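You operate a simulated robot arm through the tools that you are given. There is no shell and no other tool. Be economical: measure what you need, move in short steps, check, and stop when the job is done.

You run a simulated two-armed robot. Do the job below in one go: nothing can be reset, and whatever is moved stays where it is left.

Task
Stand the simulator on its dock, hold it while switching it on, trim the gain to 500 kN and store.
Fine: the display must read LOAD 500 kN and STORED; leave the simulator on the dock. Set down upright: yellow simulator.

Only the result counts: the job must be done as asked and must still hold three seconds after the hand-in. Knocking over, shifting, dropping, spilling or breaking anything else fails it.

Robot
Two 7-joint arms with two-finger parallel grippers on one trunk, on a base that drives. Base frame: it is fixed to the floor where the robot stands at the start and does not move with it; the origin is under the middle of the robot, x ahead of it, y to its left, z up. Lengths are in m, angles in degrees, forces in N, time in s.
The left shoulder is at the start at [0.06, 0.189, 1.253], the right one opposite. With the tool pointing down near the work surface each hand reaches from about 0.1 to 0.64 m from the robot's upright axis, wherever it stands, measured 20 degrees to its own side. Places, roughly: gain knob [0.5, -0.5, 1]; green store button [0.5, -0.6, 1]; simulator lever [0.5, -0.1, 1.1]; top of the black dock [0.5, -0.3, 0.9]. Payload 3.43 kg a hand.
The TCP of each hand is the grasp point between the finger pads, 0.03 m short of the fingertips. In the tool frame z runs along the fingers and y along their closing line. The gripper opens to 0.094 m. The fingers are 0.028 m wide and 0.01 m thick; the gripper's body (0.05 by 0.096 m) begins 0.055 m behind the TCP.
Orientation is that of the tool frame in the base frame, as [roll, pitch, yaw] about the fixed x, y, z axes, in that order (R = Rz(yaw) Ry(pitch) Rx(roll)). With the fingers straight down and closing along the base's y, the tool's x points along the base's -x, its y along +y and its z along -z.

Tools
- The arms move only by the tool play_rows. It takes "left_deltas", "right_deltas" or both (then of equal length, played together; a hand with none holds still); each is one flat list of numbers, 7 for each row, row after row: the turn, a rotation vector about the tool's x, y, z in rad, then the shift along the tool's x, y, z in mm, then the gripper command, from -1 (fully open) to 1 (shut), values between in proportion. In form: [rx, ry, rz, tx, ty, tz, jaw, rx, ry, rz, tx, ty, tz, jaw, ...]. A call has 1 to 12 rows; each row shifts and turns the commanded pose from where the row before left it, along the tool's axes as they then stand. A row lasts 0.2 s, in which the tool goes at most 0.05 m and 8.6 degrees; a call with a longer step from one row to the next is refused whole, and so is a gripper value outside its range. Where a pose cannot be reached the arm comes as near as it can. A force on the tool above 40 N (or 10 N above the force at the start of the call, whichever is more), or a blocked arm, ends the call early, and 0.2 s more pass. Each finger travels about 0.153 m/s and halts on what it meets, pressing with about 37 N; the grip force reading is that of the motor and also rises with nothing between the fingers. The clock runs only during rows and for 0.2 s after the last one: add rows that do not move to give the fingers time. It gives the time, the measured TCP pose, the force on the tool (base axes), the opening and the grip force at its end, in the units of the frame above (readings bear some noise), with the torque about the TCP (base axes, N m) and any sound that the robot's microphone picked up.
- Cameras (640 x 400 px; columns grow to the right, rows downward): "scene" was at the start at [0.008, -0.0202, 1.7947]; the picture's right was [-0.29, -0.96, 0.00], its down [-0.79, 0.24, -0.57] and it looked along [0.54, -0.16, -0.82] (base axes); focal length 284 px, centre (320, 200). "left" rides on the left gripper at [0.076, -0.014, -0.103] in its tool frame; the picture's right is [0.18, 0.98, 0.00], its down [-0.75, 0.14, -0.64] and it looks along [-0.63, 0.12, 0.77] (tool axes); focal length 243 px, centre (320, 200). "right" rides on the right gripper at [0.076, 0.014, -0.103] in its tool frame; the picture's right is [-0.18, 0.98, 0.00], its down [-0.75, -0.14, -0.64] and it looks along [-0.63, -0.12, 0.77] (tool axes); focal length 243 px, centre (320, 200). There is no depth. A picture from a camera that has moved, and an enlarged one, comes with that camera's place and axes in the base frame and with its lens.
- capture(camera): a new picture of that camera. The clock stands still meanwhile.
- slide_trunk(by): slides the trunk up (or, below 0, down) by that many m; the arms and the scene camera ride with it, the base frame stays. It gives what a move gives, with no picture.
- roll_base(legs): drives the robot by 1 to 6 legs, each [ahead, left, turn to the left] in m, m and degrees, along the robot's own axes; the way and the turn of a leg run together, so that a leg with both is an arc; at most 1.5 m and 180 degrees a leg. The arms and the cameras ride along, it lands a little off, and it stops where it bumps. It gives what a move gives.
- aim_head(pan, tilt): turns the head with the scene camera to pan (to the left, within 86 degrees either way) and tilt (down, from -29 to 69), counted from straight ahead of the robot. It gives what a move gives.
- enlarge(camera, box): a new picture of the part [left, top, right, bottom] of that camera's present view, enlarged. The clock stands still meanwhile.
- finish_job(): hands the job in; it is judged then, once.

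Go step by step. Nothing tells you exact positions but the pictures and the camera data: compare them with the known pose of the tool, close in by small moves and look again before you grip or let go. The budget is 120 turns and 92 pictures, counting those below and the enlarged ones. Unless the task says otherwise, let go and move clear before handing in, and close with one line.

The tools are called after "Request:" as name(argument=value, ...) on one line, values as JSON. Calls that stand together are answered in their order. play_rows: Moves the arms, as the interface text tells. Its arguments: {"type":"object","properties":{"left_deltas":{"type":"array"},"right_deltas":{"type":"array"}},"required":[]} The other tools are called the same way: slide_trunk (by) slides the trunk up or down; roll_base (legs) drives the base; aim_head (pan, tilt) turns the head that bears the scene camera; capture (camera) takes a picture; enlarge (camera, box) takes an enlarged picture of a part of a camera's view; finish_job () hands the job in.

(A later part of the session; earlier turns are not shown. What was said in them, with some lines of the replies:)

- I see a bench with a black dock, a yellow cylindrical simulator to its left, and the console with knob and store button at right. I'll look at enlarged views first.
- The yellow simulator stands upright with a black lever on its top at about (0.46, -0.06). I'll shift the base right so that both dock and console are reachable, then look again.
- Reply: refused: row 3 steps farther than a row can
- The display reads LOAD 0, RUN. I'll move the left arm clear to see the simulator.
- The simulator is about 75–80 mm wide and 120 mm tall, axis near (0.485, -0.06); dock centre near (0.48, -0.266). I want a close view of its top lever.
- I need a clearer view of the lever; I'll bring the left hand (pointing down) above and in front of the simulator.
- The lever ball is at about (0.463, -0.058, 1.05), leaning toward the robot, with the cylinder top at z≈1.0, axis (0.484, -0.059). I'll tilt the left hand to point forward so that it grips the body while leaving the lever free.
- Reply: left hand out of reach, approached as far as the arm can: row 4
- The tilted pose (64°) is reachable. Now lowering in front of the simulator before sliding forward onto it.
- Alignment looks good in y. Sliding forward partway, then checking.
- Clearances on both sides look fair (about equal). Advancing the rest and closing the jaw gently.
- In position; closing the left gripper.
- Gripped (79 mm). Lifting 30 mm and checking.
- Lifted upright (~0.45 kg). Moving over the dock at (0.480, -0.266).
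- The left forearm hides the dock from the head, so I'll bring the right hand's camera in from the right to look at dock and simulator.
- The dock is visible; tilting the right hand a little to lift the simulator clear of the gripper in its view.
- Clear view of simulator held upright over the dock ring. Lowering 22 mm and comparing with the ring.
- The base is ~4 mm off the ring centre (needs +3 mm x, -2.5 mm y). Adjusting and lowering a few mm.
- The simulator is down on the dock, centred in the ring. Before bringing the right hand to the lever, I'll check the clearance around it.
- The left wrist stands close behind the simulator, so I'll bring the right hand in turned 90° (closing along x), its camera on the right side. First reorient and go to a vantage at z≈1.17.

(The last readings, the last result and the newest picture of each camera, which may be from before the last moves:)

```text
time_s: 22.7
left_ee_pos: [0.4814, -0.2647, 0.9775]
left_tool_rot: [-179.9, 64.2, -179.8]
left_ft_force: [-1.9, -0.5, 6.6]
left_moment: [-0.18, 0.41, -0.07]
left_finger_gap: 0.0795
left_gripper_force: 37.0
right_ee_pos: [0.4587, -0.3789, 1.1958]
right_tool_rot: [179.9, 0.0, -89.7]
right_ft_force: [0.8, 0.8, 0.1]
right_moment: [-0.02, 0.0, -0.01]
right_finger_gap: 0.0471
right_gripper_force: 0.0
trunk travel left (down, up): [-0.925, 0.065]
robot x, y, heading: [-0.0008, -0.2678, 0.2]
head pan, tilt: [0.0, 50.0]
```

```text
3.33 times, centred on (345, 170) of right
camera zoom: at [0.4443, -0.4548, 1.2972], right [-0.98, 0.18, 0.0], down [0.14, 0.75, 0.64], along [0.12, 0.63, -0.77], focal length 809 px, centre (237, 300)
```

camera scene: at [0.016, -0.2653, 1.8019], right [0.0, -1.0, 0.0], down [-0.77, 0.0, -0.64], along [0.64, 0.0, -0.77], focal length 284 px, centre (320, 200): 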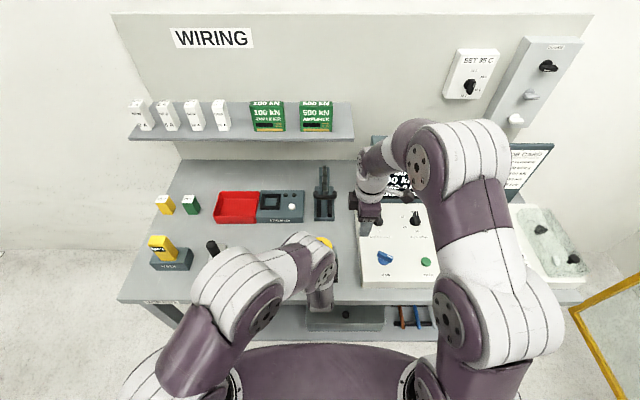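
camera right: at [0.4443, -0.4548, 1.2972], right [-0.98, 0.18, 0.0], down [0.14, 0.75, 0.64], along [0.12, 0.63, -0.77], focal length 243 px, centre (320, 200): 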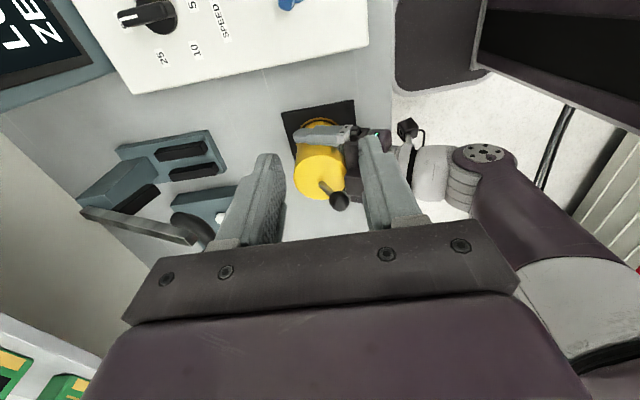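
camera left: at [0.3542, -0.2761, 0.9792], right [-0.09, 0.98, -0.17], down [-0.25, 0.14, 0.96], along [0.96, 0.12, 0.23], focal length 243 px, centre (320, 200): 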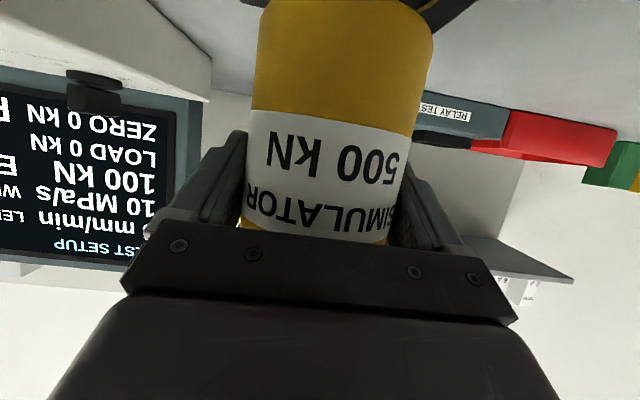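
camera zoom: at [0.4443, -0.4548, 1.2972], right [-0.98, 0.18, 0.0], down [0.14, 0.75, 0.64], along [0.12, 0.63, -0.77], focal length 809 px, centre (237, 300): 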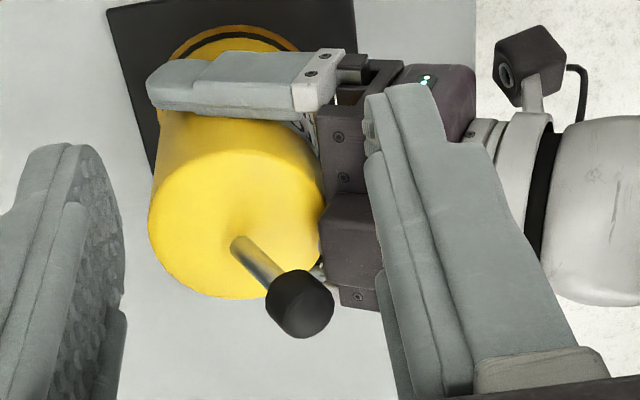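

Knob at about (0.4575, -0.263, 1.068). Moving the right hand over it, jaw set to ~34 mm, then checking.

Request:
play_rows(right_deltas=[0, 0, 0, -40, 0, 0, 0.28, 0, 0, 0, -40, 0, 15, 0.28, 0, 0, 0, -36, -1, 25, 0.28, 0, 0, 0, 0, 0, 15, 0.28, 0, 0, 0, 0, 0, 0, 0.28])

Request:
enlarge(camera="right", box=[240, 110, 400, 240])

```text
time_s: 23.9
left_ee_pos: [0.482, -0.2646, 0.9773]
left_tool_rot: [-180.0, 64.2, -179.6]
left_ft_force: [-0.9, 1.0, 5.7]
left_moment: [0.06, 0.1, 0.03]
left_finger_gap: 0.0795
left_gripper_force: 37.3
right_ee_pos: [0.4582, -0.2624, 1.1379]
right_tool_rot: [179.9, 0.0, -89.9]
right_ft_force: [-0.5, 0.0, 0.3]
right_moment: [0.03, 0.02, -0.01]
right_finger_gap: 0.0336
right_gripper_force: 0.1
trunk travel left (down, up): [-0.925, 0.065]
robot x, y, heading: [-0.0002, -0.2624, 0.2]
head pan, tilt: [0.0, 50.0]
```

```text
3.08 times, centred on (320, 175) of right
camera zoom: at [0.4446, -0.3372, 1.2414], right [-0.98, 0.18, 0.0], down [0.14, 0.75, 0.64], along [0.12, 0.63, -0.77], focal length 746 px, centre (320, 277)
```

zoom: 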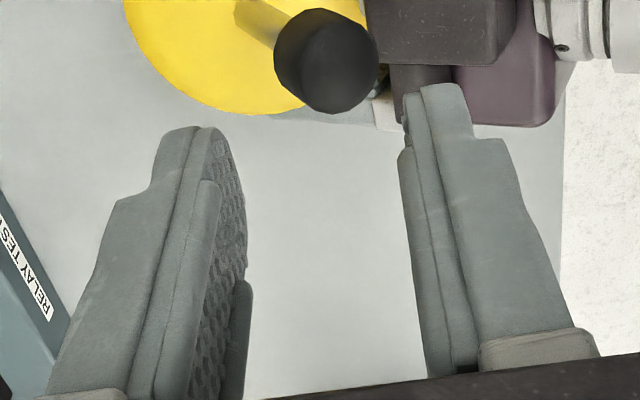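

Well aligned over the knob. Descending to put the tips just below the knob's middle.

Request:
play_rows(right_deltas=[0, 0, 0, 0, -1, 15, 0.28, 0, 0, 0, 0, 0, 12, 0.28, 0, 0, 0, 0, 0, 8, 0.28, 0, 0, 0, 0, 0, 6, 0.28, 0, 0, 0, 0, 0, 0, 0.28])

Request:
enlarge(camera="right", box=[240, 110, 400, 240])

```text
time_s: 25.1
left_ee_pos: [0.4812, -0.2626, 0.9769]
left_tool_rot: [-180.0, 64.2, -179.7]
left_ft_force: [-0.2, 0.3, 5.1]
left_moment: [0.01, 0.06, 0.03]
left_finger_gap: 0.0794
left_gripper_force: 37.1
right_ee_pos: [0.4583, -0.2627, 1.0988]
right_tool_rot: [180.0, 0.0, -89.8]
right_ft_force: [-1.0, -0.4, -0.3]
right_moment: [-0.01, 0.02, 0.02]
right_finger_gap: 0.0338
right_gripper_force: 0.2
trunk travel left (down, up): [-0.925, 0.065]
robot x, y, heading: [0.0008, -0.265, 0.4]
head pan, tilt: [0.0, 50.0]
```

```text
3.08 times, centred on (320, 175) of right
camera zoom: at [0.4446, -0.3375, 1.2012], right [-0.98, 0.18, 0.0], down [0.14, 0.75, 0.64], along [0.12, 0.63, -0.77], focal length 746 px, centre (320, 277)
```

zoom: 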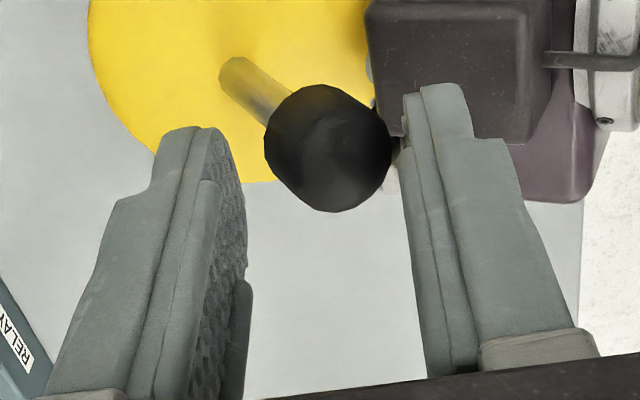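

Tips are at knob mid-height; 6 mm more down with force watch.

Request:
play_rows(right_deltas=[0, 0, 0, 0, -0.5, 3, 0.28, 0, 0, 0, 0, 0, 3, 0.28, 0, 0, 0, 0, 0, 0, 0.28])

```text
time_s: 25.9
left_ee_pos: [0.4827, -0.2631, 0.9763]
left_tool_rot: [-179.9, 64.2, -179.7]
left_ft_force: [-0.7, 1.5, 5.4]
left_moment: [-0.07, 0.07, -0.03]
left_finger_gap: 0.0791
left_gripper_force: 37.4
right_ee_pos: [0.459, -0.2629, 1.0945]
right_tool_rot: [-180.0, 0.1, -89.8]
right_ft_force: [-0.9, 0.4, -0.5]
right_moment: [-0.01, 0.01, -0.01]
right_finger_gap: 0.0339
right_gripper_force: 0.0
trunk travel left (down, up): [-0.925, 0.065]
robot x, y, heading: [0.002, -0.2636, 0.4]
head pan, tilt: [0.0, 50.0]
```

No contact. Pushing the lever forward (+x) in small steps.

Request:
play_rows(right_deltas=[0, 0, 0, 0, -6, 0, 0.28, 0, 0, 0, 0, -6, 0, 0.28, 0, 0, 0, 0, -6, 0, 0.28, 0, 0, 0, 0, -6, 0, 0.28, 0, 0, 0, 0, -6, 0, 0.28])

Request:
enlarge(camera="right", box=[240, 110, 400, 240])

```text
time_s: 27.1
left_ee_pos: [0.4813, -0.2656, 0.9785]
left_tool_rot: [-179.9, 64.2, -179.7]
left_ft_force: [-1.6, 1.6, 5.4]
left_moment: [-0.09, -0.16, -0.01]
left_finger_gap: 0.0795
left_gripper_force: 37.2
right_ee_pos: [0.4901, -0.2626, 1.0921]
right_tool_rot: [-180.0, -0.1, -89.8]
right_ft_force: [1.9, 0.1, -0.2]
right_moment: [-0.01, -0.04, -0.03]
right_finger_gap: 0.0352
right_gripper_force: 1.4
trunk travel left (down, up): [-0.925, 0.065]
robot x, y, heading: [0.0009, -0.2671, 0.3]
head pan, tilt: [0.0, 50.0]
```

```text
3.08 times, centred on (320, 175) of right
camera zoom: at [0.4759, -0.3381, 1.1945], right [-0.98, 0.18, 0.0], down [0.14, 0.75, 0.64], along [0.12, 0.63, -0.77], focal length 746 px, centre (320, 277)
```

zoom: 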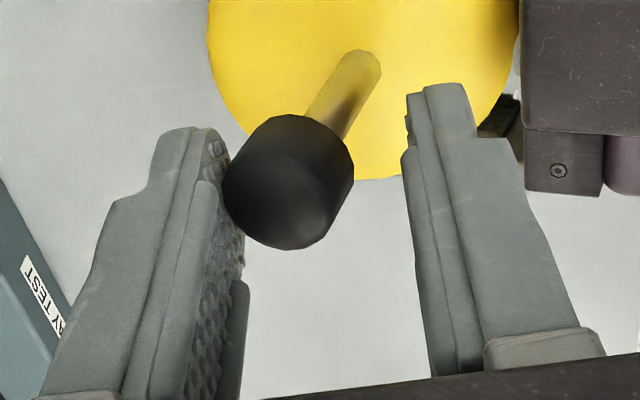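

The lever snapped over to the far side. Backing off and lifting the right hand, then checking the display.

Request:
play_rows(right_deltas=[0, 0, 0, 0, 4, 0, 0.28, 0, 0, 0, 0, 0, -30, 0.28, 0, 0, 0, 0, 0, -40, 0.28, 0, 0, 0, 40, 0, -20, 0.28, 0, 0, 0, 45, 0, 0, 0.28, 0, 0, 0, 45, 0, 0, 0.28, 0, 0, 0, 45, 0, 0, 0.28, 0, 0, 0, 45, 0, 0, 0.28])

Request:
capture(camera="scene")

Request:
capture(camera="right")

```text
time_s: 28.9
left_ee_pos: [0.4805, -0.2649, 0.9769]
left_tool_rot: [179.9, 64.2, -179.7]
left_ft_force: [-0.7, 2.8, 5.0]
left_moment: [-0.18, 0.1, 0.02]
left_finger_gap: 0.0792
left_gripper_force: 36.9
right_ee_pos: [0.4901, -0.4821, 1.1813]
right_tool_rot: [-179.9, 0.1, -89.8]
right_ft_force: [-0.3, -0.1, 0.1]
right_moment: [0.0, -0.03, 0.01]
right_finger_gap: 0.0334
right_gripper_force: 0.0
trunk travel left (down, up): [-0.925, 0.065]
robot x, y, heading: [0.0007, -0.2659, 0.0]
head pan, tilt: [0.0, 50.0]
```

```text
48 pictures are left
camera scene: at [0.0163, -0.2663, 1.8019], right [0.0, -1.0, 0.0], down [-0.77, 0.0, -0.64], along [0.64, 0.0, -0.77], focal length 284 px, centre (320, 200)
```

scene: 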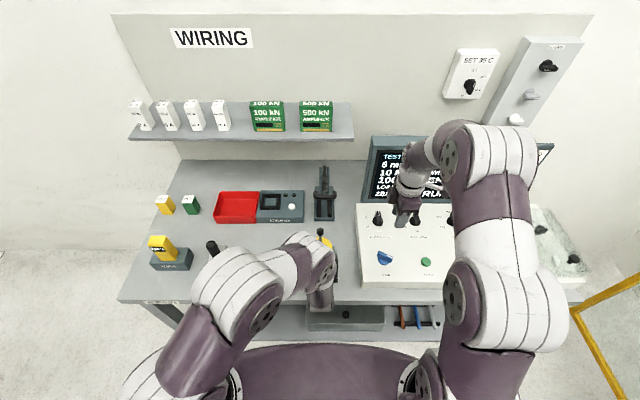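

```text
47 pictures are left
camera right: at [0.4749, -0.5578, 1.2832], right [-0.98, 0.18, 0.0], down [0.14, 0.75, 0.64], along [0.12, 0.63, -0.77], focal length 243 px, centre (320, 200)
```

right: 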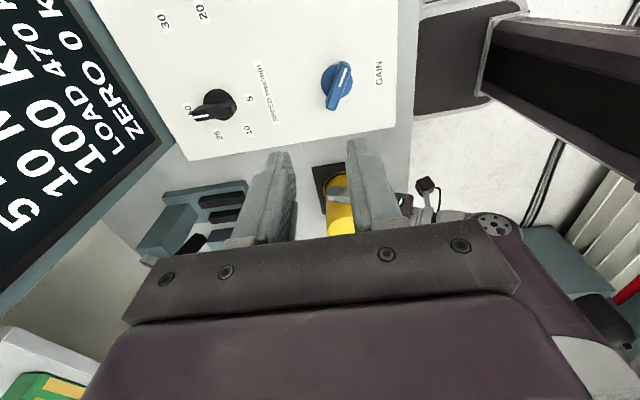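

LOAD now reads 470 kN. Releasing the simulator with the left hand and backing out along the approach line.

Request:
play_rows(left_deltas=[0, 0, 0, -0.7, 0, -0.3, 1, 0, 0, 0, 0, 0, 0, 0.4, 0, 0, 0, 0, 0, 0, -0.3, 0, 0, 0, 0, 0, 0, -1, 0, 0, 0, 0, 0, 0, -1])

Request:
play_rows(left_deltas=[0, 0, 0, 0, 0, -15, -1, 0, 0, 0, 0, 0, -25, -1, 0, 0, 0, 0, 0, -25, -1, 0, 0, 0, 0, 0, -25, -1, 0, 0, 0, 0, 0, 0, -1])

Request:
capture(camera="left")

Request:
enlarge(camera="scene", box=[250, 140, 490, 310])

```text
time_s: 30.1
left_ee_pos: [0.4821, -0.2649, 0.9776]
left_tool_rot: [180.0, 64.2, -179.6]
left_ft_force: [-0.5, 1.2, 0.3]
left_moment: [-0.06, 0.02, -0.04]
left_finger_gap: 0.0941
left_gripper_force: 0.2
right_ee_pos: [0.4908, -0.4812, 1.1807]
right_tool_rot: [-180.0, 0.0, -89.8]
right_ft_force: [0.3, 0.3, 0.2]
right_moment: [0.0, 0.0, 0.02]
right_finger_gap: 0.0338
right_gripper_force: 0.2
trunk travel left (down, up): [-0.925, 0.065]
robot x, y, heading: [0.0021, -0.2656, 0.2]
head pan, tilt: [0.0, 50.0]
```

```text
time_s: 31.3
left_ee_pos: [0.4011, -0.2645, 1.0175]
left_tool_rot: [-180.0, 64.1, -179.6]
left_ft_force: [-0.5, -1.1, 0.0]
left_moment: [0.02, -0.01, -0.01]
left_finger_gap: 0.0942
left_gripper_force: 0.1
right_ee_pos: [0.4903, -0.481, 1.1809]
right_tool_rot: [180.0, 0.0, -89.9]
right_ft_force: [0.0, -0.1, -0.2]
right_moment: [-0.01, -0.01, -0.02]
right_finger_gap: 0.034
right_gripper_force: 0.1
trunk travel left (down, up): [-0.925, 0.065]
robot x, y, heading: [0.0015, -0.2654, 0.2]
head pan, tilt: [0.0, 50.0]
```

```text
46 pictures are left
camera left: at [0.2753, -0.2787, 0.9937], right [-0.08, 0.98, -0.17], down [-0.25, 0.14, 0.96], along [0.96, 0.12, 0.23], focal length 243 px, centre (320, 200)
```

left: 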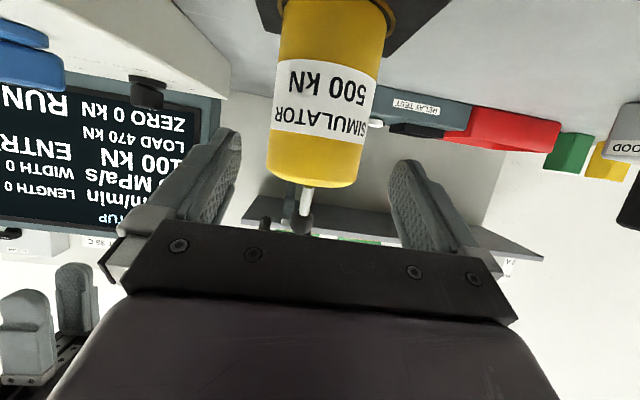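

```text
2.35 times, centred on (370, 225) of scene
camera zoom: at [0.0177, -0.2653, 1.8018], right [0.0, -1.0, 0.0], down [-0.77, 0.0, -0.64], along [0.64, 0.0, -0.77], focal length 669 px, centre (202, 141)
```

zoom: 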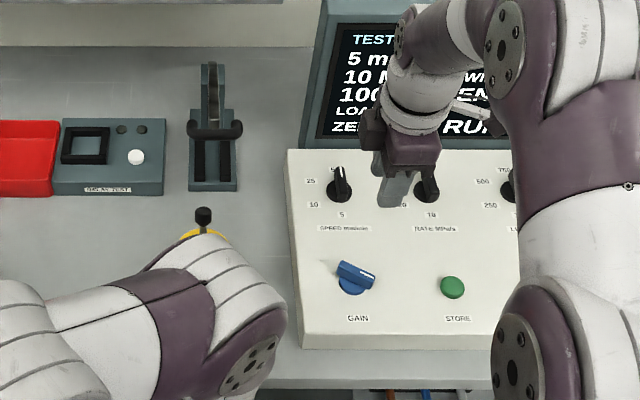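

Simulator stands on its dock with LOAD 470 kN. Next the gain knob at about (0.467, -0.475, 0.975), bar lying roughly along y; moving the right hand above it with a matching yaw.

Request:
play_rows(left_deltas=[0, 0, 0, 0, 0, -20, -1, 0, 0, 0, 0, 0, -10, -1, 0, 0, 0, 0, 0, 0, -1, 0, 0, 0, 0, 0, 0, -1, 0, 0, 0, 0, 0, 0, -1], right_deltas=[0, 0, 0, -6, 12, 25, -0.3, 0, 0, 0, 0, 11.5, 25, -0.3, 0, 0, 0.13, 0, 0, 20, -0.3, 0, 0, 0.13, 0, 0, 0, -0.3, 0, 0, 0.12, 0, 0, 0, -0.3])

Request:
capture(camera="right")

Request:
enlarge(camera="scene", box=[340, 140, 500, 300])

```text
time_s: 32.5
left_ee_pos: [0.3747, -0.2649, 1.0302]
left_tool_rot: [-179.9, 64.2, -179.9]
left_ft_force: [-0.3, -0.6, -0.4]
left_moment: [0.01, 0.01, -0.01]
left_finger_gap: 0.0939
left_gripper_force: 0.1
right_ee_pos: [0.464, -0.4759, 1.1137]
right_tool_rot: [-180.0, 0.0, -111.6]
right_ft_force: [-0.1, 0.8, 0.3]
right_moment: [-0.01, -0.02, 0.02]
right_finger_gap: 0.0609
right_gripper_force: 0.1
trunk travel left (down, up): [-0.925, 0.065]
robot x, y, heading: [0.0, -0.2645, 0.5]
head pan, tilt: [0.0, 50.0]
```

```text
44 pictures are left
camera right: at [0.422, -0.5414, 1.2146], right [-0.85, 0.53, 0.0], down [0.41, 0.65, 0.64], along [0.34, 0.54, -0.77], focal length 243 px, centre (320, 200)
```

right: 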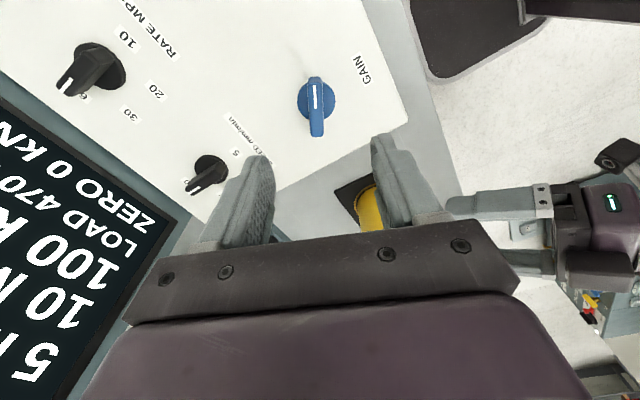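

```text
2.50 times, centred on (420, 220) of scene
camera zoom: at [0.0169, -0.2654, 1.8018], right [0.0, -1.0, 0.0], down [-0.77, 0.0, -0.64], along [0.64, 0.0, -0.77], focal length 711 px, centre (70, 150)
```

zoom: 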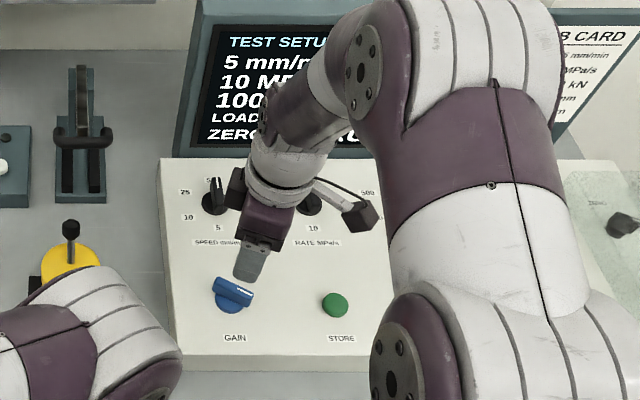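

The knob is right beneath the tool and aligned. Descending with the jaw at 60 mm.

Request:
play_rows(right_deltas=[0, 0, 0, 0, 0, 35, -0.3, 0, 0, 0, 0, 0, 35, -0.3, 0, 0, 0, 0, 0, 30, -0.3, 0, 0, 0, 0, 0, 8, -0.3, 0, 0, 0, 0, 0, 0, -0.3])

Request:
capture(camera="right")

Request:
enlarge(camera="scene", box=[350, 220, 450, 300])

```text
time_s: 33.7
left_ee_pos: [0.3746, -0.2651, 1.0294]
left_tool_rot: [-179.9, 64.2, -179.7]
left_ft_force: [0.3, -0.1, -0.1]
left_moment: [0.01, 0.03, -0.02]
left_finger_gap: 0.094
left_gripper_force: 0.2
right_ee_pos: [0.4628, -0.4769, 1.0032]
right_tool_rot: [180.0, 0.1, -111.6]
right_ft_force: [-0.4, -0.3, 0.1]
right_moment: [0.03, 0.02, 0.02]
right_finger_gap: 0.0609
right_gripper_force: 0.1
trunk travel left (down, up): [-0.925, 0.065]
robot x, y, heading: [-0.0005, -0.266, 0.2]
head pan, tilt: [0.0, 50.0]
```

```text
42 pictures are left
camera right: at [0.4216, -0.5418, 1.1059], right [-0.85, 0.53, 0.0], down [0.41, 0.65, 0.64], along [0.34, 0.54, -0.77], focal length 243 px, centre (320, 200)
```

right: 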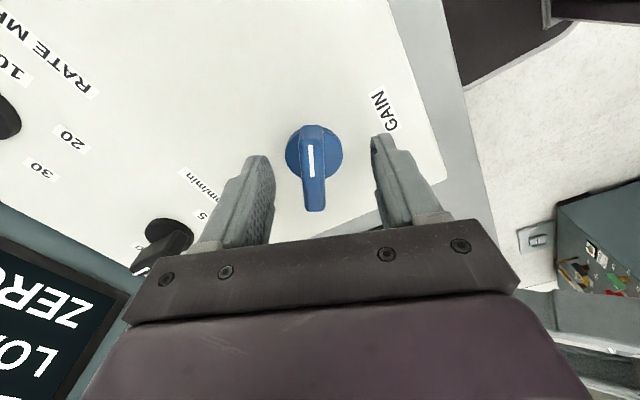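

```text
5.00 times, centred on (400, 260) of scene
camera zoom: at [0.017, -0.2653, 1.8018], right [0.0, -1.0, 0.0], down [-0.77, 0.0, -0.64], along [0.64, 0.0, -0.77], focal length 1422 px, centre (-80, -100)
```

zoom: 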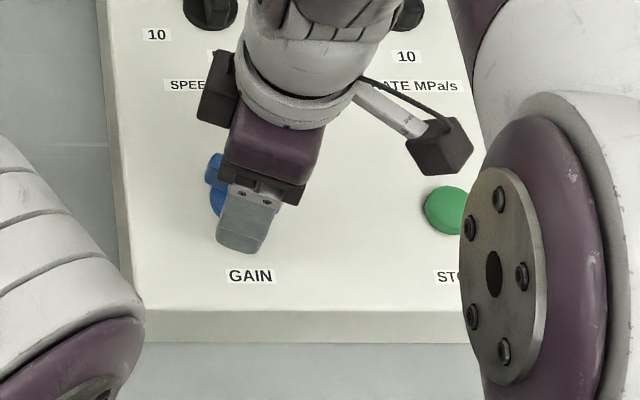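

Knob axis ≈(0.469, -0.473); shifting a few mm, descending 11 mm and closing on the bar.

Request:
play_rows(right_deltas=[0, 0, 0, -5.9, -4.1, 0, -0.3, 0, 0, 0, 0, 0, 6, -0.3, 0, 0, 0, 0, 0, 5, -0.3, 0, 0, 0, 0, 0, 0, 0.3, 0, 0, 0, 0, 0, 0, 0.6, 0, 0, 0, 0, 0, 0, 1, 0, 0, 0, 0, 0, 0, 1])

Request:
capture(camera="right")

Request:
capture(camera="left")

```text
time_s: 35.3
left_ee_pos: [0.3735, -0.2648, 1.0304]
left_tool_rot: [180.0, 64.1, -179.8]
left_ft_force: [-0.4, -0.3, -0.5]
left_moment: [-0.01, -0.02, -0.01]
left_finger_gap: 0.0939
left_gripper_force: 0.0
right_ee_pos: [0.4702, -0.473, 0.9927]
right_tool_rot: [179.9, 0.0, -111.6]
right_ft_force: [3.2, -3.6, 1.1]
right_moment: [-0.05, -0.26, 0.01]
right_finger_gap: 0.037
right_gripper_force: 45.1
trunk travel left (down, up): [-0.925, 0.065]
robot x, y, heading: [-0.0007, -0.2657, 0.8]
head pan, tilt: [0.0, 50.0]
```

```text
40 pictures are left
camera right: at [0.4287, -0.5375, 1.0945], right [-0.85, 0.53, 0.0], down [0.41, 0.65, 0.64], along [0.34, 0.54, -0.77], focal length 243 px, centre (320, 200)
```

right: 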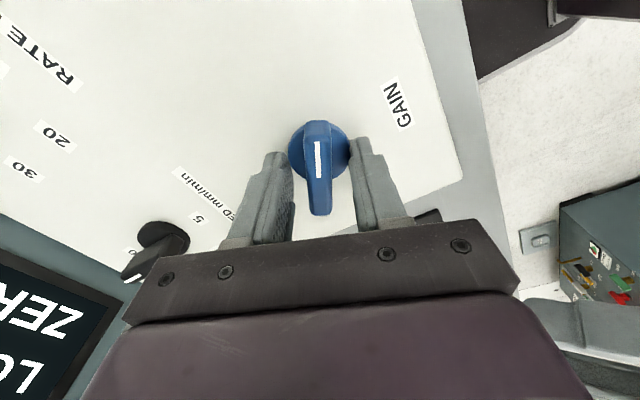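

```text
39 pictures are left
camera left: at [0.2485, -0.2785, 1.006], right [-0.08, 0.98, -0.17], down [-0.25, 0.14, 0.96], along [0.96, 0.12, 0.23], focal length 243 px, centre (320, 200)
```

left: 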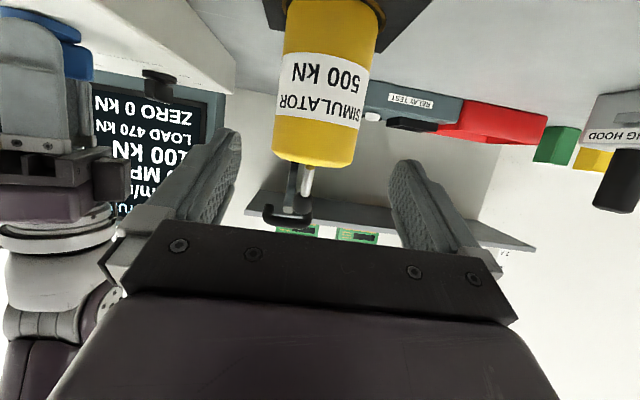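

The fingers closed squarely on the knob's round base (37 mm), which is centred – good enough to turn it. Trying a small clockwise turn and reading the display via the left camera.

Request:
play_rows(right_deltas=[0, 0, 0.05, 0, 0, 0, 1, 0, 0, 0.05, 0, 0, 0, 1, 0, 0, 0, 0, 0, 0, 1])

Request:
enlarge(camera="left", box=[80, 70, 240, 220])

Request:
enlarge(camera="right", box=[240, 90, 400, 230])

```text
time_s: 36.1
left_ee_pos: [0.3739, -0.2643, 1.0302]
left_tool_rot: [180.0, 64.1, -179.8]
left_ft_force: [0.1, -0.7, 0.3]
left_moment: [-0.02, 0.0, -0.04]
left_finger_gap: 0.0938
left_gripper_force: 0.0
right_ee_pos: [0.4694, -0.4734, 0.9922]
right_tool_rot: [-180.0, 0.0, -117.3]
right_ft_force: [6.3, -3.4, 3.8]
right_moment: [-0.2, -0.03, -0.01]
right_finger_gap: 0.0373
right_gripper_force: 45.2
trunk travel left (down, up): [-0.925, 0.065]
robot x, y, heading: [-0.0019, -0.2679, 0.0]
head pan, tilt: [0.0, 50.0]
```

```text
2.67 times, centred on (160, 145) of left
camera zoom: at [0.2488, -0.2785, 1.0059], right [-0.08, 0.98, -0.17], down [-0.25, 0.14, 0.96], along [0.96, 0.12, 0.23], focal length 647 px, centre (747, 347)
```

zoom: 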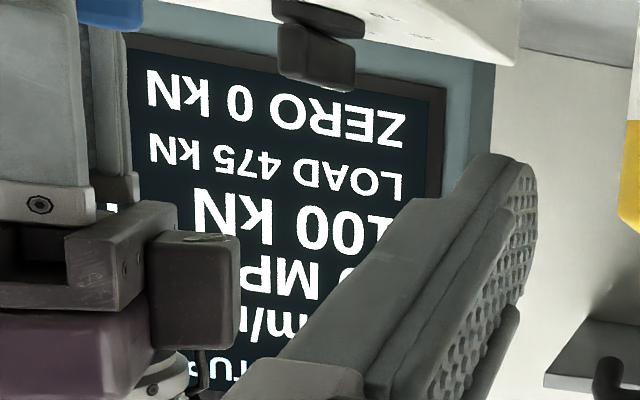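

```text
2.86 times, centred on (320, 160) of right
camera zoom: at [0.4225, -0.5332, 1.0945], right [-0.79, 0.61, 0.0], down [0.47, 0.6, 0.64], along [0.39, 0.51, -0.77], focal length 693 px, centre (320, 314)
```

zoom: 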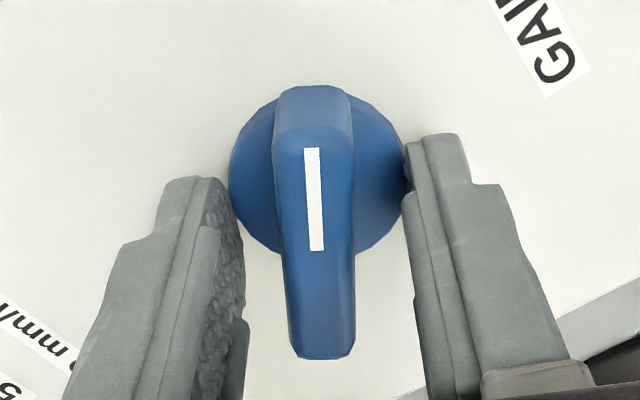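

Clockwise raises it: 475 kN per 0.1 rad. Turning another 0.4 rad.

Request:
play_rows(right_deltas=[0, 0, 0.1, 0, 0, 0, 1, 0, 0, 0.1, 0, 0, 0, 1, 0, 0, 0.1, 0, 0, 0, 1, 0, 0, 0.1, 0, 0, 0, 1, 0, 0, 0, 0, 0, 0, 1])

Request:
enlarge(camera="left", box=[80, 70, 240, 220])

```text
time_s: 37.3
left_ee_pos: [0.3753, -0.2646, 1.0299]
left_tool_rot: [179.8, 64.0, -179.9]
left_ft_force: [-0.1, 0.2, 0.7]
left_moment: [-0.01, 0.02, 0.01]
left_finger_gap: 0.094
left_gripper_force: 0.0
right_ee_pos: [0.471, -0.4734, 0.992]
right_tool_rot: [179.9, 0.0, -140.3]
right_ft_force: [10.3, -0.4, -5.3]
right_moment: [0.46, -1.13, 0.03]
right_finger_gap: 0.0371
right_gripper_force: 44.6
trunk travel left (down, up): [-0.925, 0.065]
robot x, y, heading: [0.0022, -0.2677, 0.5]
head pan, tilt: [0.0, 50.0]
```

```text
2.67 times, centred on (160, 145) of left
camera zoom: at [0.2499, -0.2786, 1.0055], right [-0.09, 0.98, -0.17], down [-0.25, 0.14, 0.96], along [0.96, 0.12, 0.23], focal length 647 px, centre (747, 347)
```

zoom: 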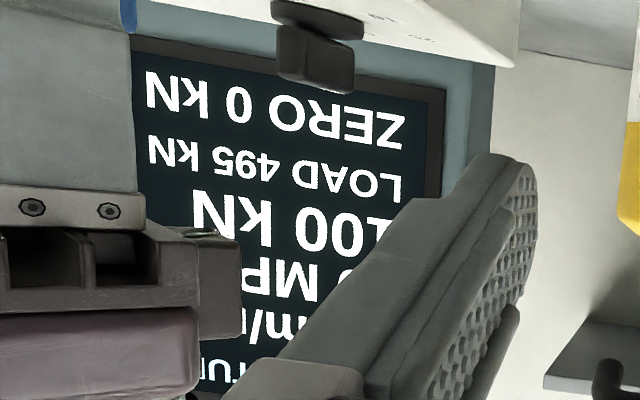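

Now 495 kN; turning 0.1 rad more.

Request:
play_rows(right_deltas=[0, 0, 0.1, 0, 0, 0, 1, 0, 0, 0, 0, 0, 0, 1])

Request:
enlarge(camera="left", box=[80, 70, 240, 220])

```text
time_s: 37.9
left_ee_pos: [0.3759, -0.265, 1.0297]
left_tool_rot: [179.9, 64.1, -179.9]
left_ft_force: [-0.1, 0.0, -0.7]
left_moment: [-0.02, -0.01, -0.02]
left_finger_gap: 0.0938
left_gripper_force: 0.1
right_ee_pos: [0.4719, -0.4735, 0.9919]
right_tool_rot: [180.0, -0.2, -146.0]
right_ft_force: [12.2, -2.9, -2.8]
right_moment: [-0.11, -0.51, 0.03]
right_finger_gap: 0.0373
right_gripper_force: 45.5
trunk travel left (down, up): [-0.925, 0.065]
robot x, y, heading: [0.0024, -0.2657, 0.5]
head pan, tilt: [0.0, 50.0]
```

```text
2.67 times, centred on (160, 145) of left
camera zoom: at [0.25, -0.2788, 1.0056], right [-0.08, 0.98, -0.16], down [-0.25, 0.14, 0.96], along [0.96, 0.12, 0.23], focal length 647 px, centre (747, 347)
```

zoom: 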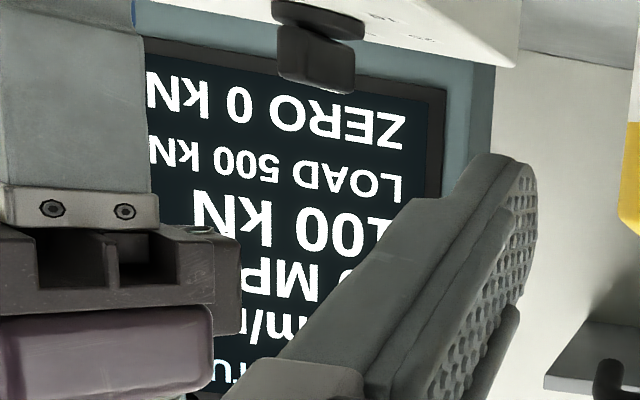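

LOAD 500 kN. Opening the right hand and lifting straight off, then viewing the store button.

Request:
play_rows(right_deltas=[0, 0, 0, 0, 0, 0, 0.6, 0, 0, 0, 0, 0, 0, 0, 0, 0, 0, 0, 0, 0, -0.3, 0, 0, 0, 0, 0, -30, -0.3, 0, 0, 0, 0, 0, -40, -0.3, 0, 0, 0, 0, 0, -40, -0.3, 0, 0, 0, 0, 0, 0, -0.3])

Request:
capture(camera="right")

Request:
capture(camera="scene")

Request:
capture(camera="left")

```text
time_s: 39.5
left_ee_pos: [0.3742, -0.2644, 1.0299]
left_tool_rot: [-180.0, 64.1, -179.8]
left_ft_force: [0.5, -0.7, 0.7]
left_moment: [0.0, 0.04, -0.01]
left_finger_gap: 0.0942
left_gripper_force: 0.0
right_ee_pos: [0.4691, -0.4729, 1.104]
right_tool_rot: [-180.0, -0.1, -146.0]
right_ft_force: [-0.6, 0.0, 0.1]
right_moment: [0.01, 0.0, 0.0]
right_finger_gap: 0.0611
right_gripper_force: 0.1
trunk travel left (down, up): [-0.925, 0.065]
robot x, y, heading: [0.0031, -0.2673, 0.4]
head pan, tilt: [0.0, 50.0]
```

```text
34 pictures are left
camera right: at [0.397, -0.5028, 1.2058], right [-0.4, 0.92, 0.0], down [0.7, 0.31, 0.64], along [0.59, 0.26, -0.77], focal length 243 px, centre (320, 200)
```

right: 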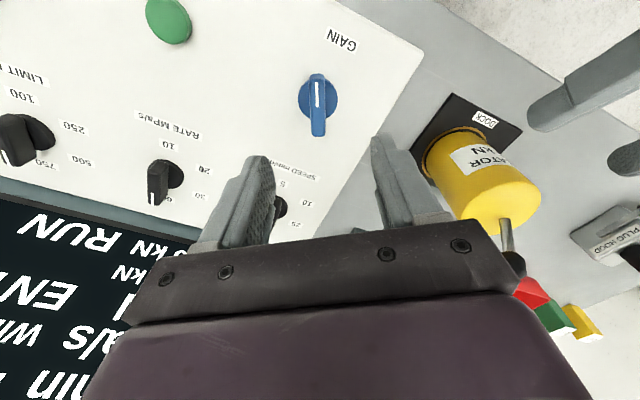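

```text
33 pictures are left
camera scene: at [0.0175, -0.2654, 1.8018], right [0.0, -1.0, 0.0], down [-0.77, 0.0, -0.64], along [0.64, 0.0, -0.77], focal length 284 px, centre (320, 200)
```

scene: 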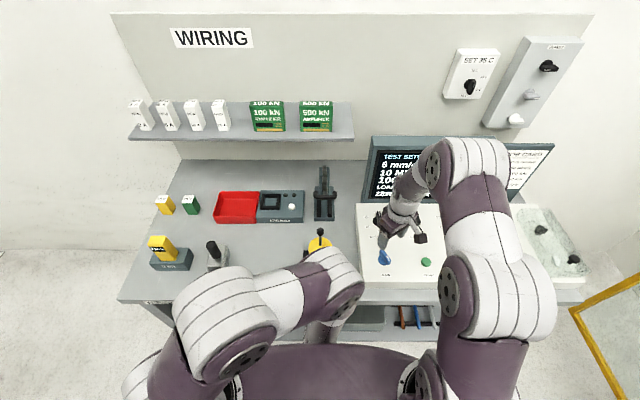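

```text
32 pictures are left
camera left: at [0.2483, -0.2783, 1.006], right [-0.08, 0.98, -0.17], down [-0.25, 0.14, 0.96], along [0.96, 0.12, 0.23], focal length 243 px, centre (320, 200)
```

left: 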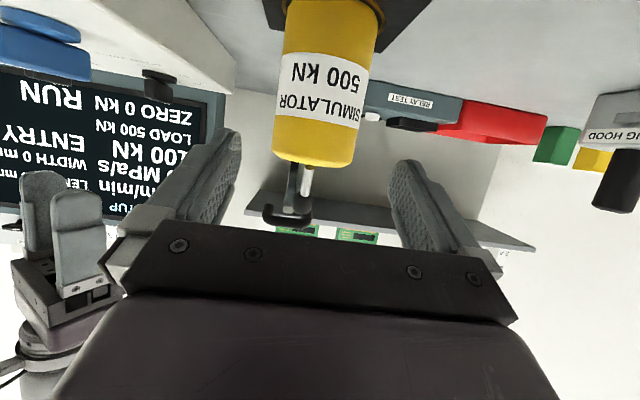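

Display still LOAD 500. The store button is near (0.463, -0.608, ~0.965); moving over with closed fingers.

Request:
play_rows(right_deltas=[0, 0, 0, 20, -27, 0, 0.3, 0, 0, 0, 20, -27, 0, 1, 0, 0, 0, 20, -27, 0, 1, 0, 0, 0, 20.5, -27.5, 0, 1, 0, 0, 0, 0, 0, 20, 1, 0, 0, 0, 0, 0, 0, 1])

Request:
capture(camera="right")

Request:
capture(camera="scene")

```text
time_s: 40.9
left_ee_pos: [0.3739, -0.2643, 1.0298]
left_tool_rot: [-180.0, 64.1, -179.7]
left_ft_force: [0.4, 0.4, -0.1]
left_moment: [0.0, -0.01, 0.01]
left_finger_gap: 0.094
left_gripper_force: 0.1
right_ee_pos: [0.4625, -0.607, 1.0841]
right_tool_rot: [-179.9, 0.0, -145.9]
right_ft_force: [-0.3, -1.1, -0.8]
right_moment: [0.0, 0.0, -0.02]
right_finger_gap: 0.0
right_gripper_force: 32.7
trunk travel left (down, up): [-0.925, 0.065]
robot x, y, heading: [-0.0025, -0.2682, 0.5]
head pan, tilt: [0.0, 50.0]
```

```text
31 pictures are left
camera right: at [0.3914, -0.6368, 1.1868], right [-0.4, 0.92, 0.0], down [0.7, 0.31, 0.64], along [0.59, 0.26, -0.77], focal length 243 px, centre (320, 200)
```

right: 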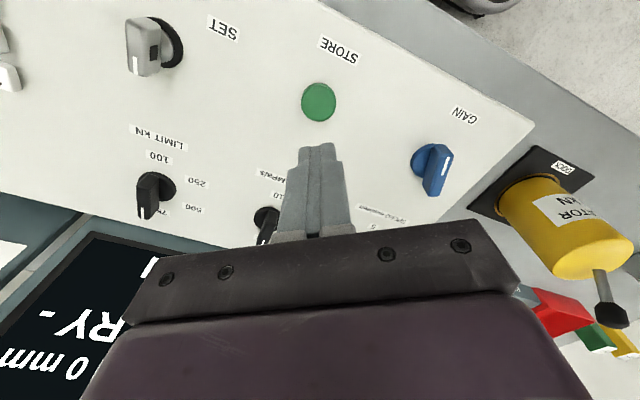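

```text
30 pictures are left
camera scene: at [0.017, -0.2648, 1.8018], right [0.0, -1.0, 0.0], down [-0.77, 0.0, -0.64], along [0.64, 0.0, -0.77], focal length 284 px, centre (320, 200)
```

scene: 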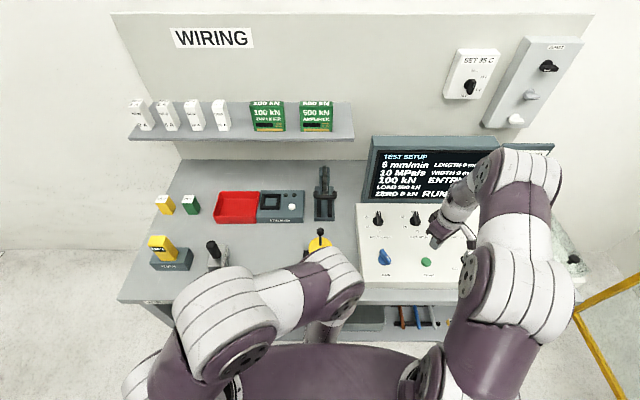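

Button at ≈(0.458, -0.608). Aligning and descending toward it.

Request:
play_rows(right_deltas=[0, 0, 0, 4, 1.3, 20, 1, 0, 0, 0, 0, 0, 25, 1, 0, 0, 0, 0, 0, 20, 1, 0, 0, 0, 0, 0, 8, 1, 0, 0, 0, 0, 0, 0, 1])

Request:
capture(camera="right")

```text
time_s: 42.1
left_ee_pos: [0.3749, -0.2641, 1.03]
left_tool_rot: [179.9, 64.3, -179.8]
left_ft_force: [-0.6, 0.5, -0.1]
left_moment: [-0.01, -0.02, -0.01]
left_finger_gap: 0.094
left_gripper_force: 0.1
right_ee_pos: [0.4591, -0.6095, 1.011]
right_tool_rot: [180.0, -0.1, -145.9]
right_ft_force: [-0.5, 0.3, 1.0]
right_moment: [0.02, 0.02, -0.02]
right_finger_gap: 0.0
right_gripper_force: 32.7
trunk travel left (down, up): [-0.925, 0.065]
robot x, y, heading: [-0.0003, -0.2655, -0.0]
head pan, tilt: [0.0, 50.0]
```

```text
29 pictures are left
camera right: at [0.3883, -0.6399, 1.1131], right [-0.4, 0.92, 0.0], down [0.7, 0.31, 0.64], along [0.59, 0.26, -0.77], focal length 243 px, centre (320, 200)
```

right: 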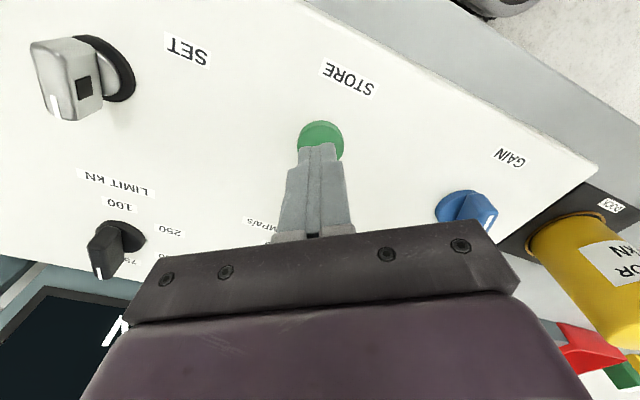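

Aligned. Pressing down in small steps.

Request:
play_rows(right_deltas=[0, 0, 0, 1, 0, 4, 1, 0, 0, 0, 0, 0, 4, 1, 0, 0, 0, 0, 0, 3, 1, 0, 0, 0, 0, 0, 3, 1, 0, 0, 0, 0, 0, 0, 1])

Request:
enlarge(camera="scene", box=[360, 130, 520, 290])

```text
time_s: 43.3
left_ee_pos: [0.3741, -0.2641, 1.0314]
left_tool_rot: [-179.9, 64.3, -179.7]
left_ft_force: [0.4, 0.2, -0.3]
left_moment: [-0.02, -0.01, -0.02]
left_finger_gap: 0.0937
left_gripper_force: 0.1
right_ee_pos: [0.4584, -0.6081, 0.9955]
right_tool_rot: [180.0, 0.0, -145.9]
right_ft_force: [-0.6, -0.6, 1.1]
right_moment: [-0.01, -0.01, -0.01]
right_finger_gap: 0.0001
right_gripper_force: 32.5
trunk travel left (down, up): [-0.925, 0.065]
robot x, y, heading: [0.0009, -0.2649, -0.1]
head pan, tilt: [0.0, 50.0]
heard: click
```

```text
2.50 times, centred on (440, 210) of scene
camera zoom: at [0.0167, -0.2653, 1.8019], right [0.0, -1.0, 0.0], down [-0.77, 0.0, -0.64], along [0.64, 0.0, -0.77], focal length 711 px, centre (20, 175)
```

zoom: 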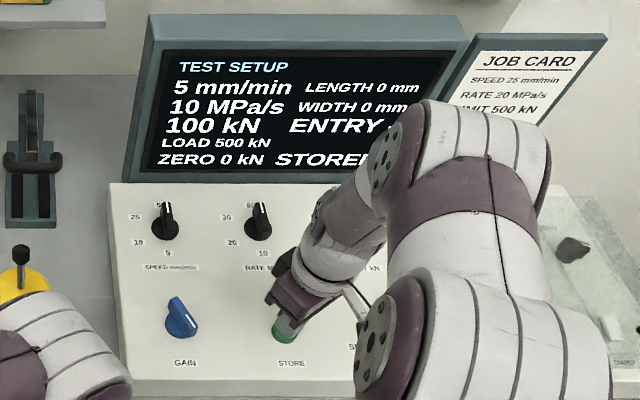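

A click was heard and the display shows LOAD 500 kN, STORED. Lifting the right hand straight up and withdrawing both hands.

Request:
play_rows(right_deltas=[0, 0, 0, 0, 0, -30, 1, 0, 0, 0, 0, 0, -40, 1, 0, 0, 0, 0, 0, -40, 1, 0, 0, 0, 35, 0, -20, 1, 0, 0, 0, 40, 0, 0, 1, 0, 0, 0, 0, 0, 0, 1], left_deltas=[0, 0, 0, 0, 0, -20, -1, 0, 0, 0, -20, 0, -10, -1, 0, 0, 0, -30, 0, 0, -1, 0, 0, 0, -30, 20, 0, -1, 0, 0, 0, 0, 40, 0, -1, 0, 0, 0, 0, 40, 0, -1])

Request:
capture(camera="scene")

Request:
enlarge(camera="scene", box=[280, 130, 520, 310])

```text
time_s: 44.7
left_ee_pos: [0.3836, -0.1615, 1.1153]
left_tool_rot: [-179.7, 63.9, -179.5]
left_ft_force: [-0.2, 1.5, 0.6]
left_moment: [0.03, 0.0, 0.03]
left_finger_gap: 0.0941
left_gripper_force: 0.0
right_ee_pos: [0.3982, -0.652, 1.1237]
right_tool_rot: [-180.0, -0.1, -146.0]
right_ft_force: [1.0, -0.1, 0.6]
right_moment: [-0.04, -0.04, 0.02]
right_finger_gap: 0.0
right_gripper_force: 33.2
trunk travel left (down, up): [-0.925, 0.065]
robot x, y, heading: [0.0011, -0.2676, 0.4]
head pan, tilt: [0.0, 50.0]
```

```text
27 pictures are left
camera scene: at [0.0193, -0.2629, 1.8018], right [0.0, -1.0, 0.0], down [-0.77, 0.0, -0.64], along [0.64, 0.0, -0.77], focal length 284 px, centre (320, 200)
```

scene: 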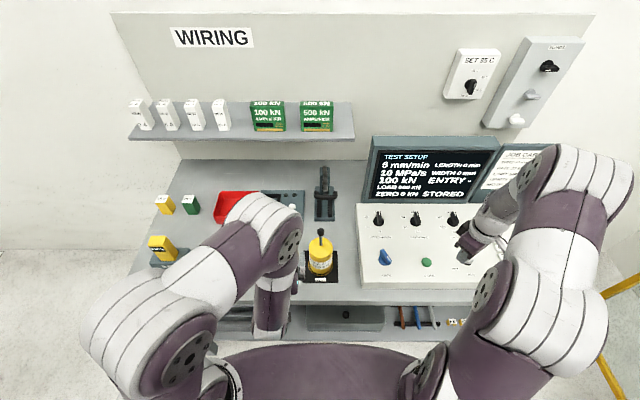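

```text
2.22 times, centred on (400, 220) of scene
camera zoom: at [0.0193, -0.2629, 1.8018], right [0.0, -1.0, 0.0], down [-0.77, 0.0, -0.64], along [0.64, 0.0, -0.77], focal length 632 px, centre (142, 156)
```

zoom: 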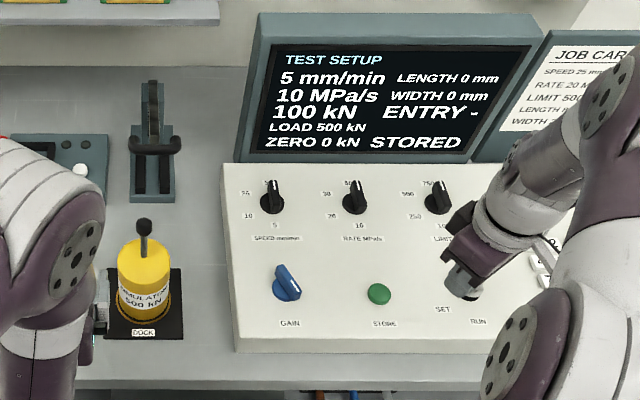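

The display reads LOAD 500 kN and STORED. The simulator stands upright on its dock, and both hands are clear, so I'm handing in.

Request:
finish_job()

```text
The job is handed in.
```

The job is handed in: the yellow simulator is upright on its dock, it was held while being switched on, and the display reads LOAD 500 kN and STORED.
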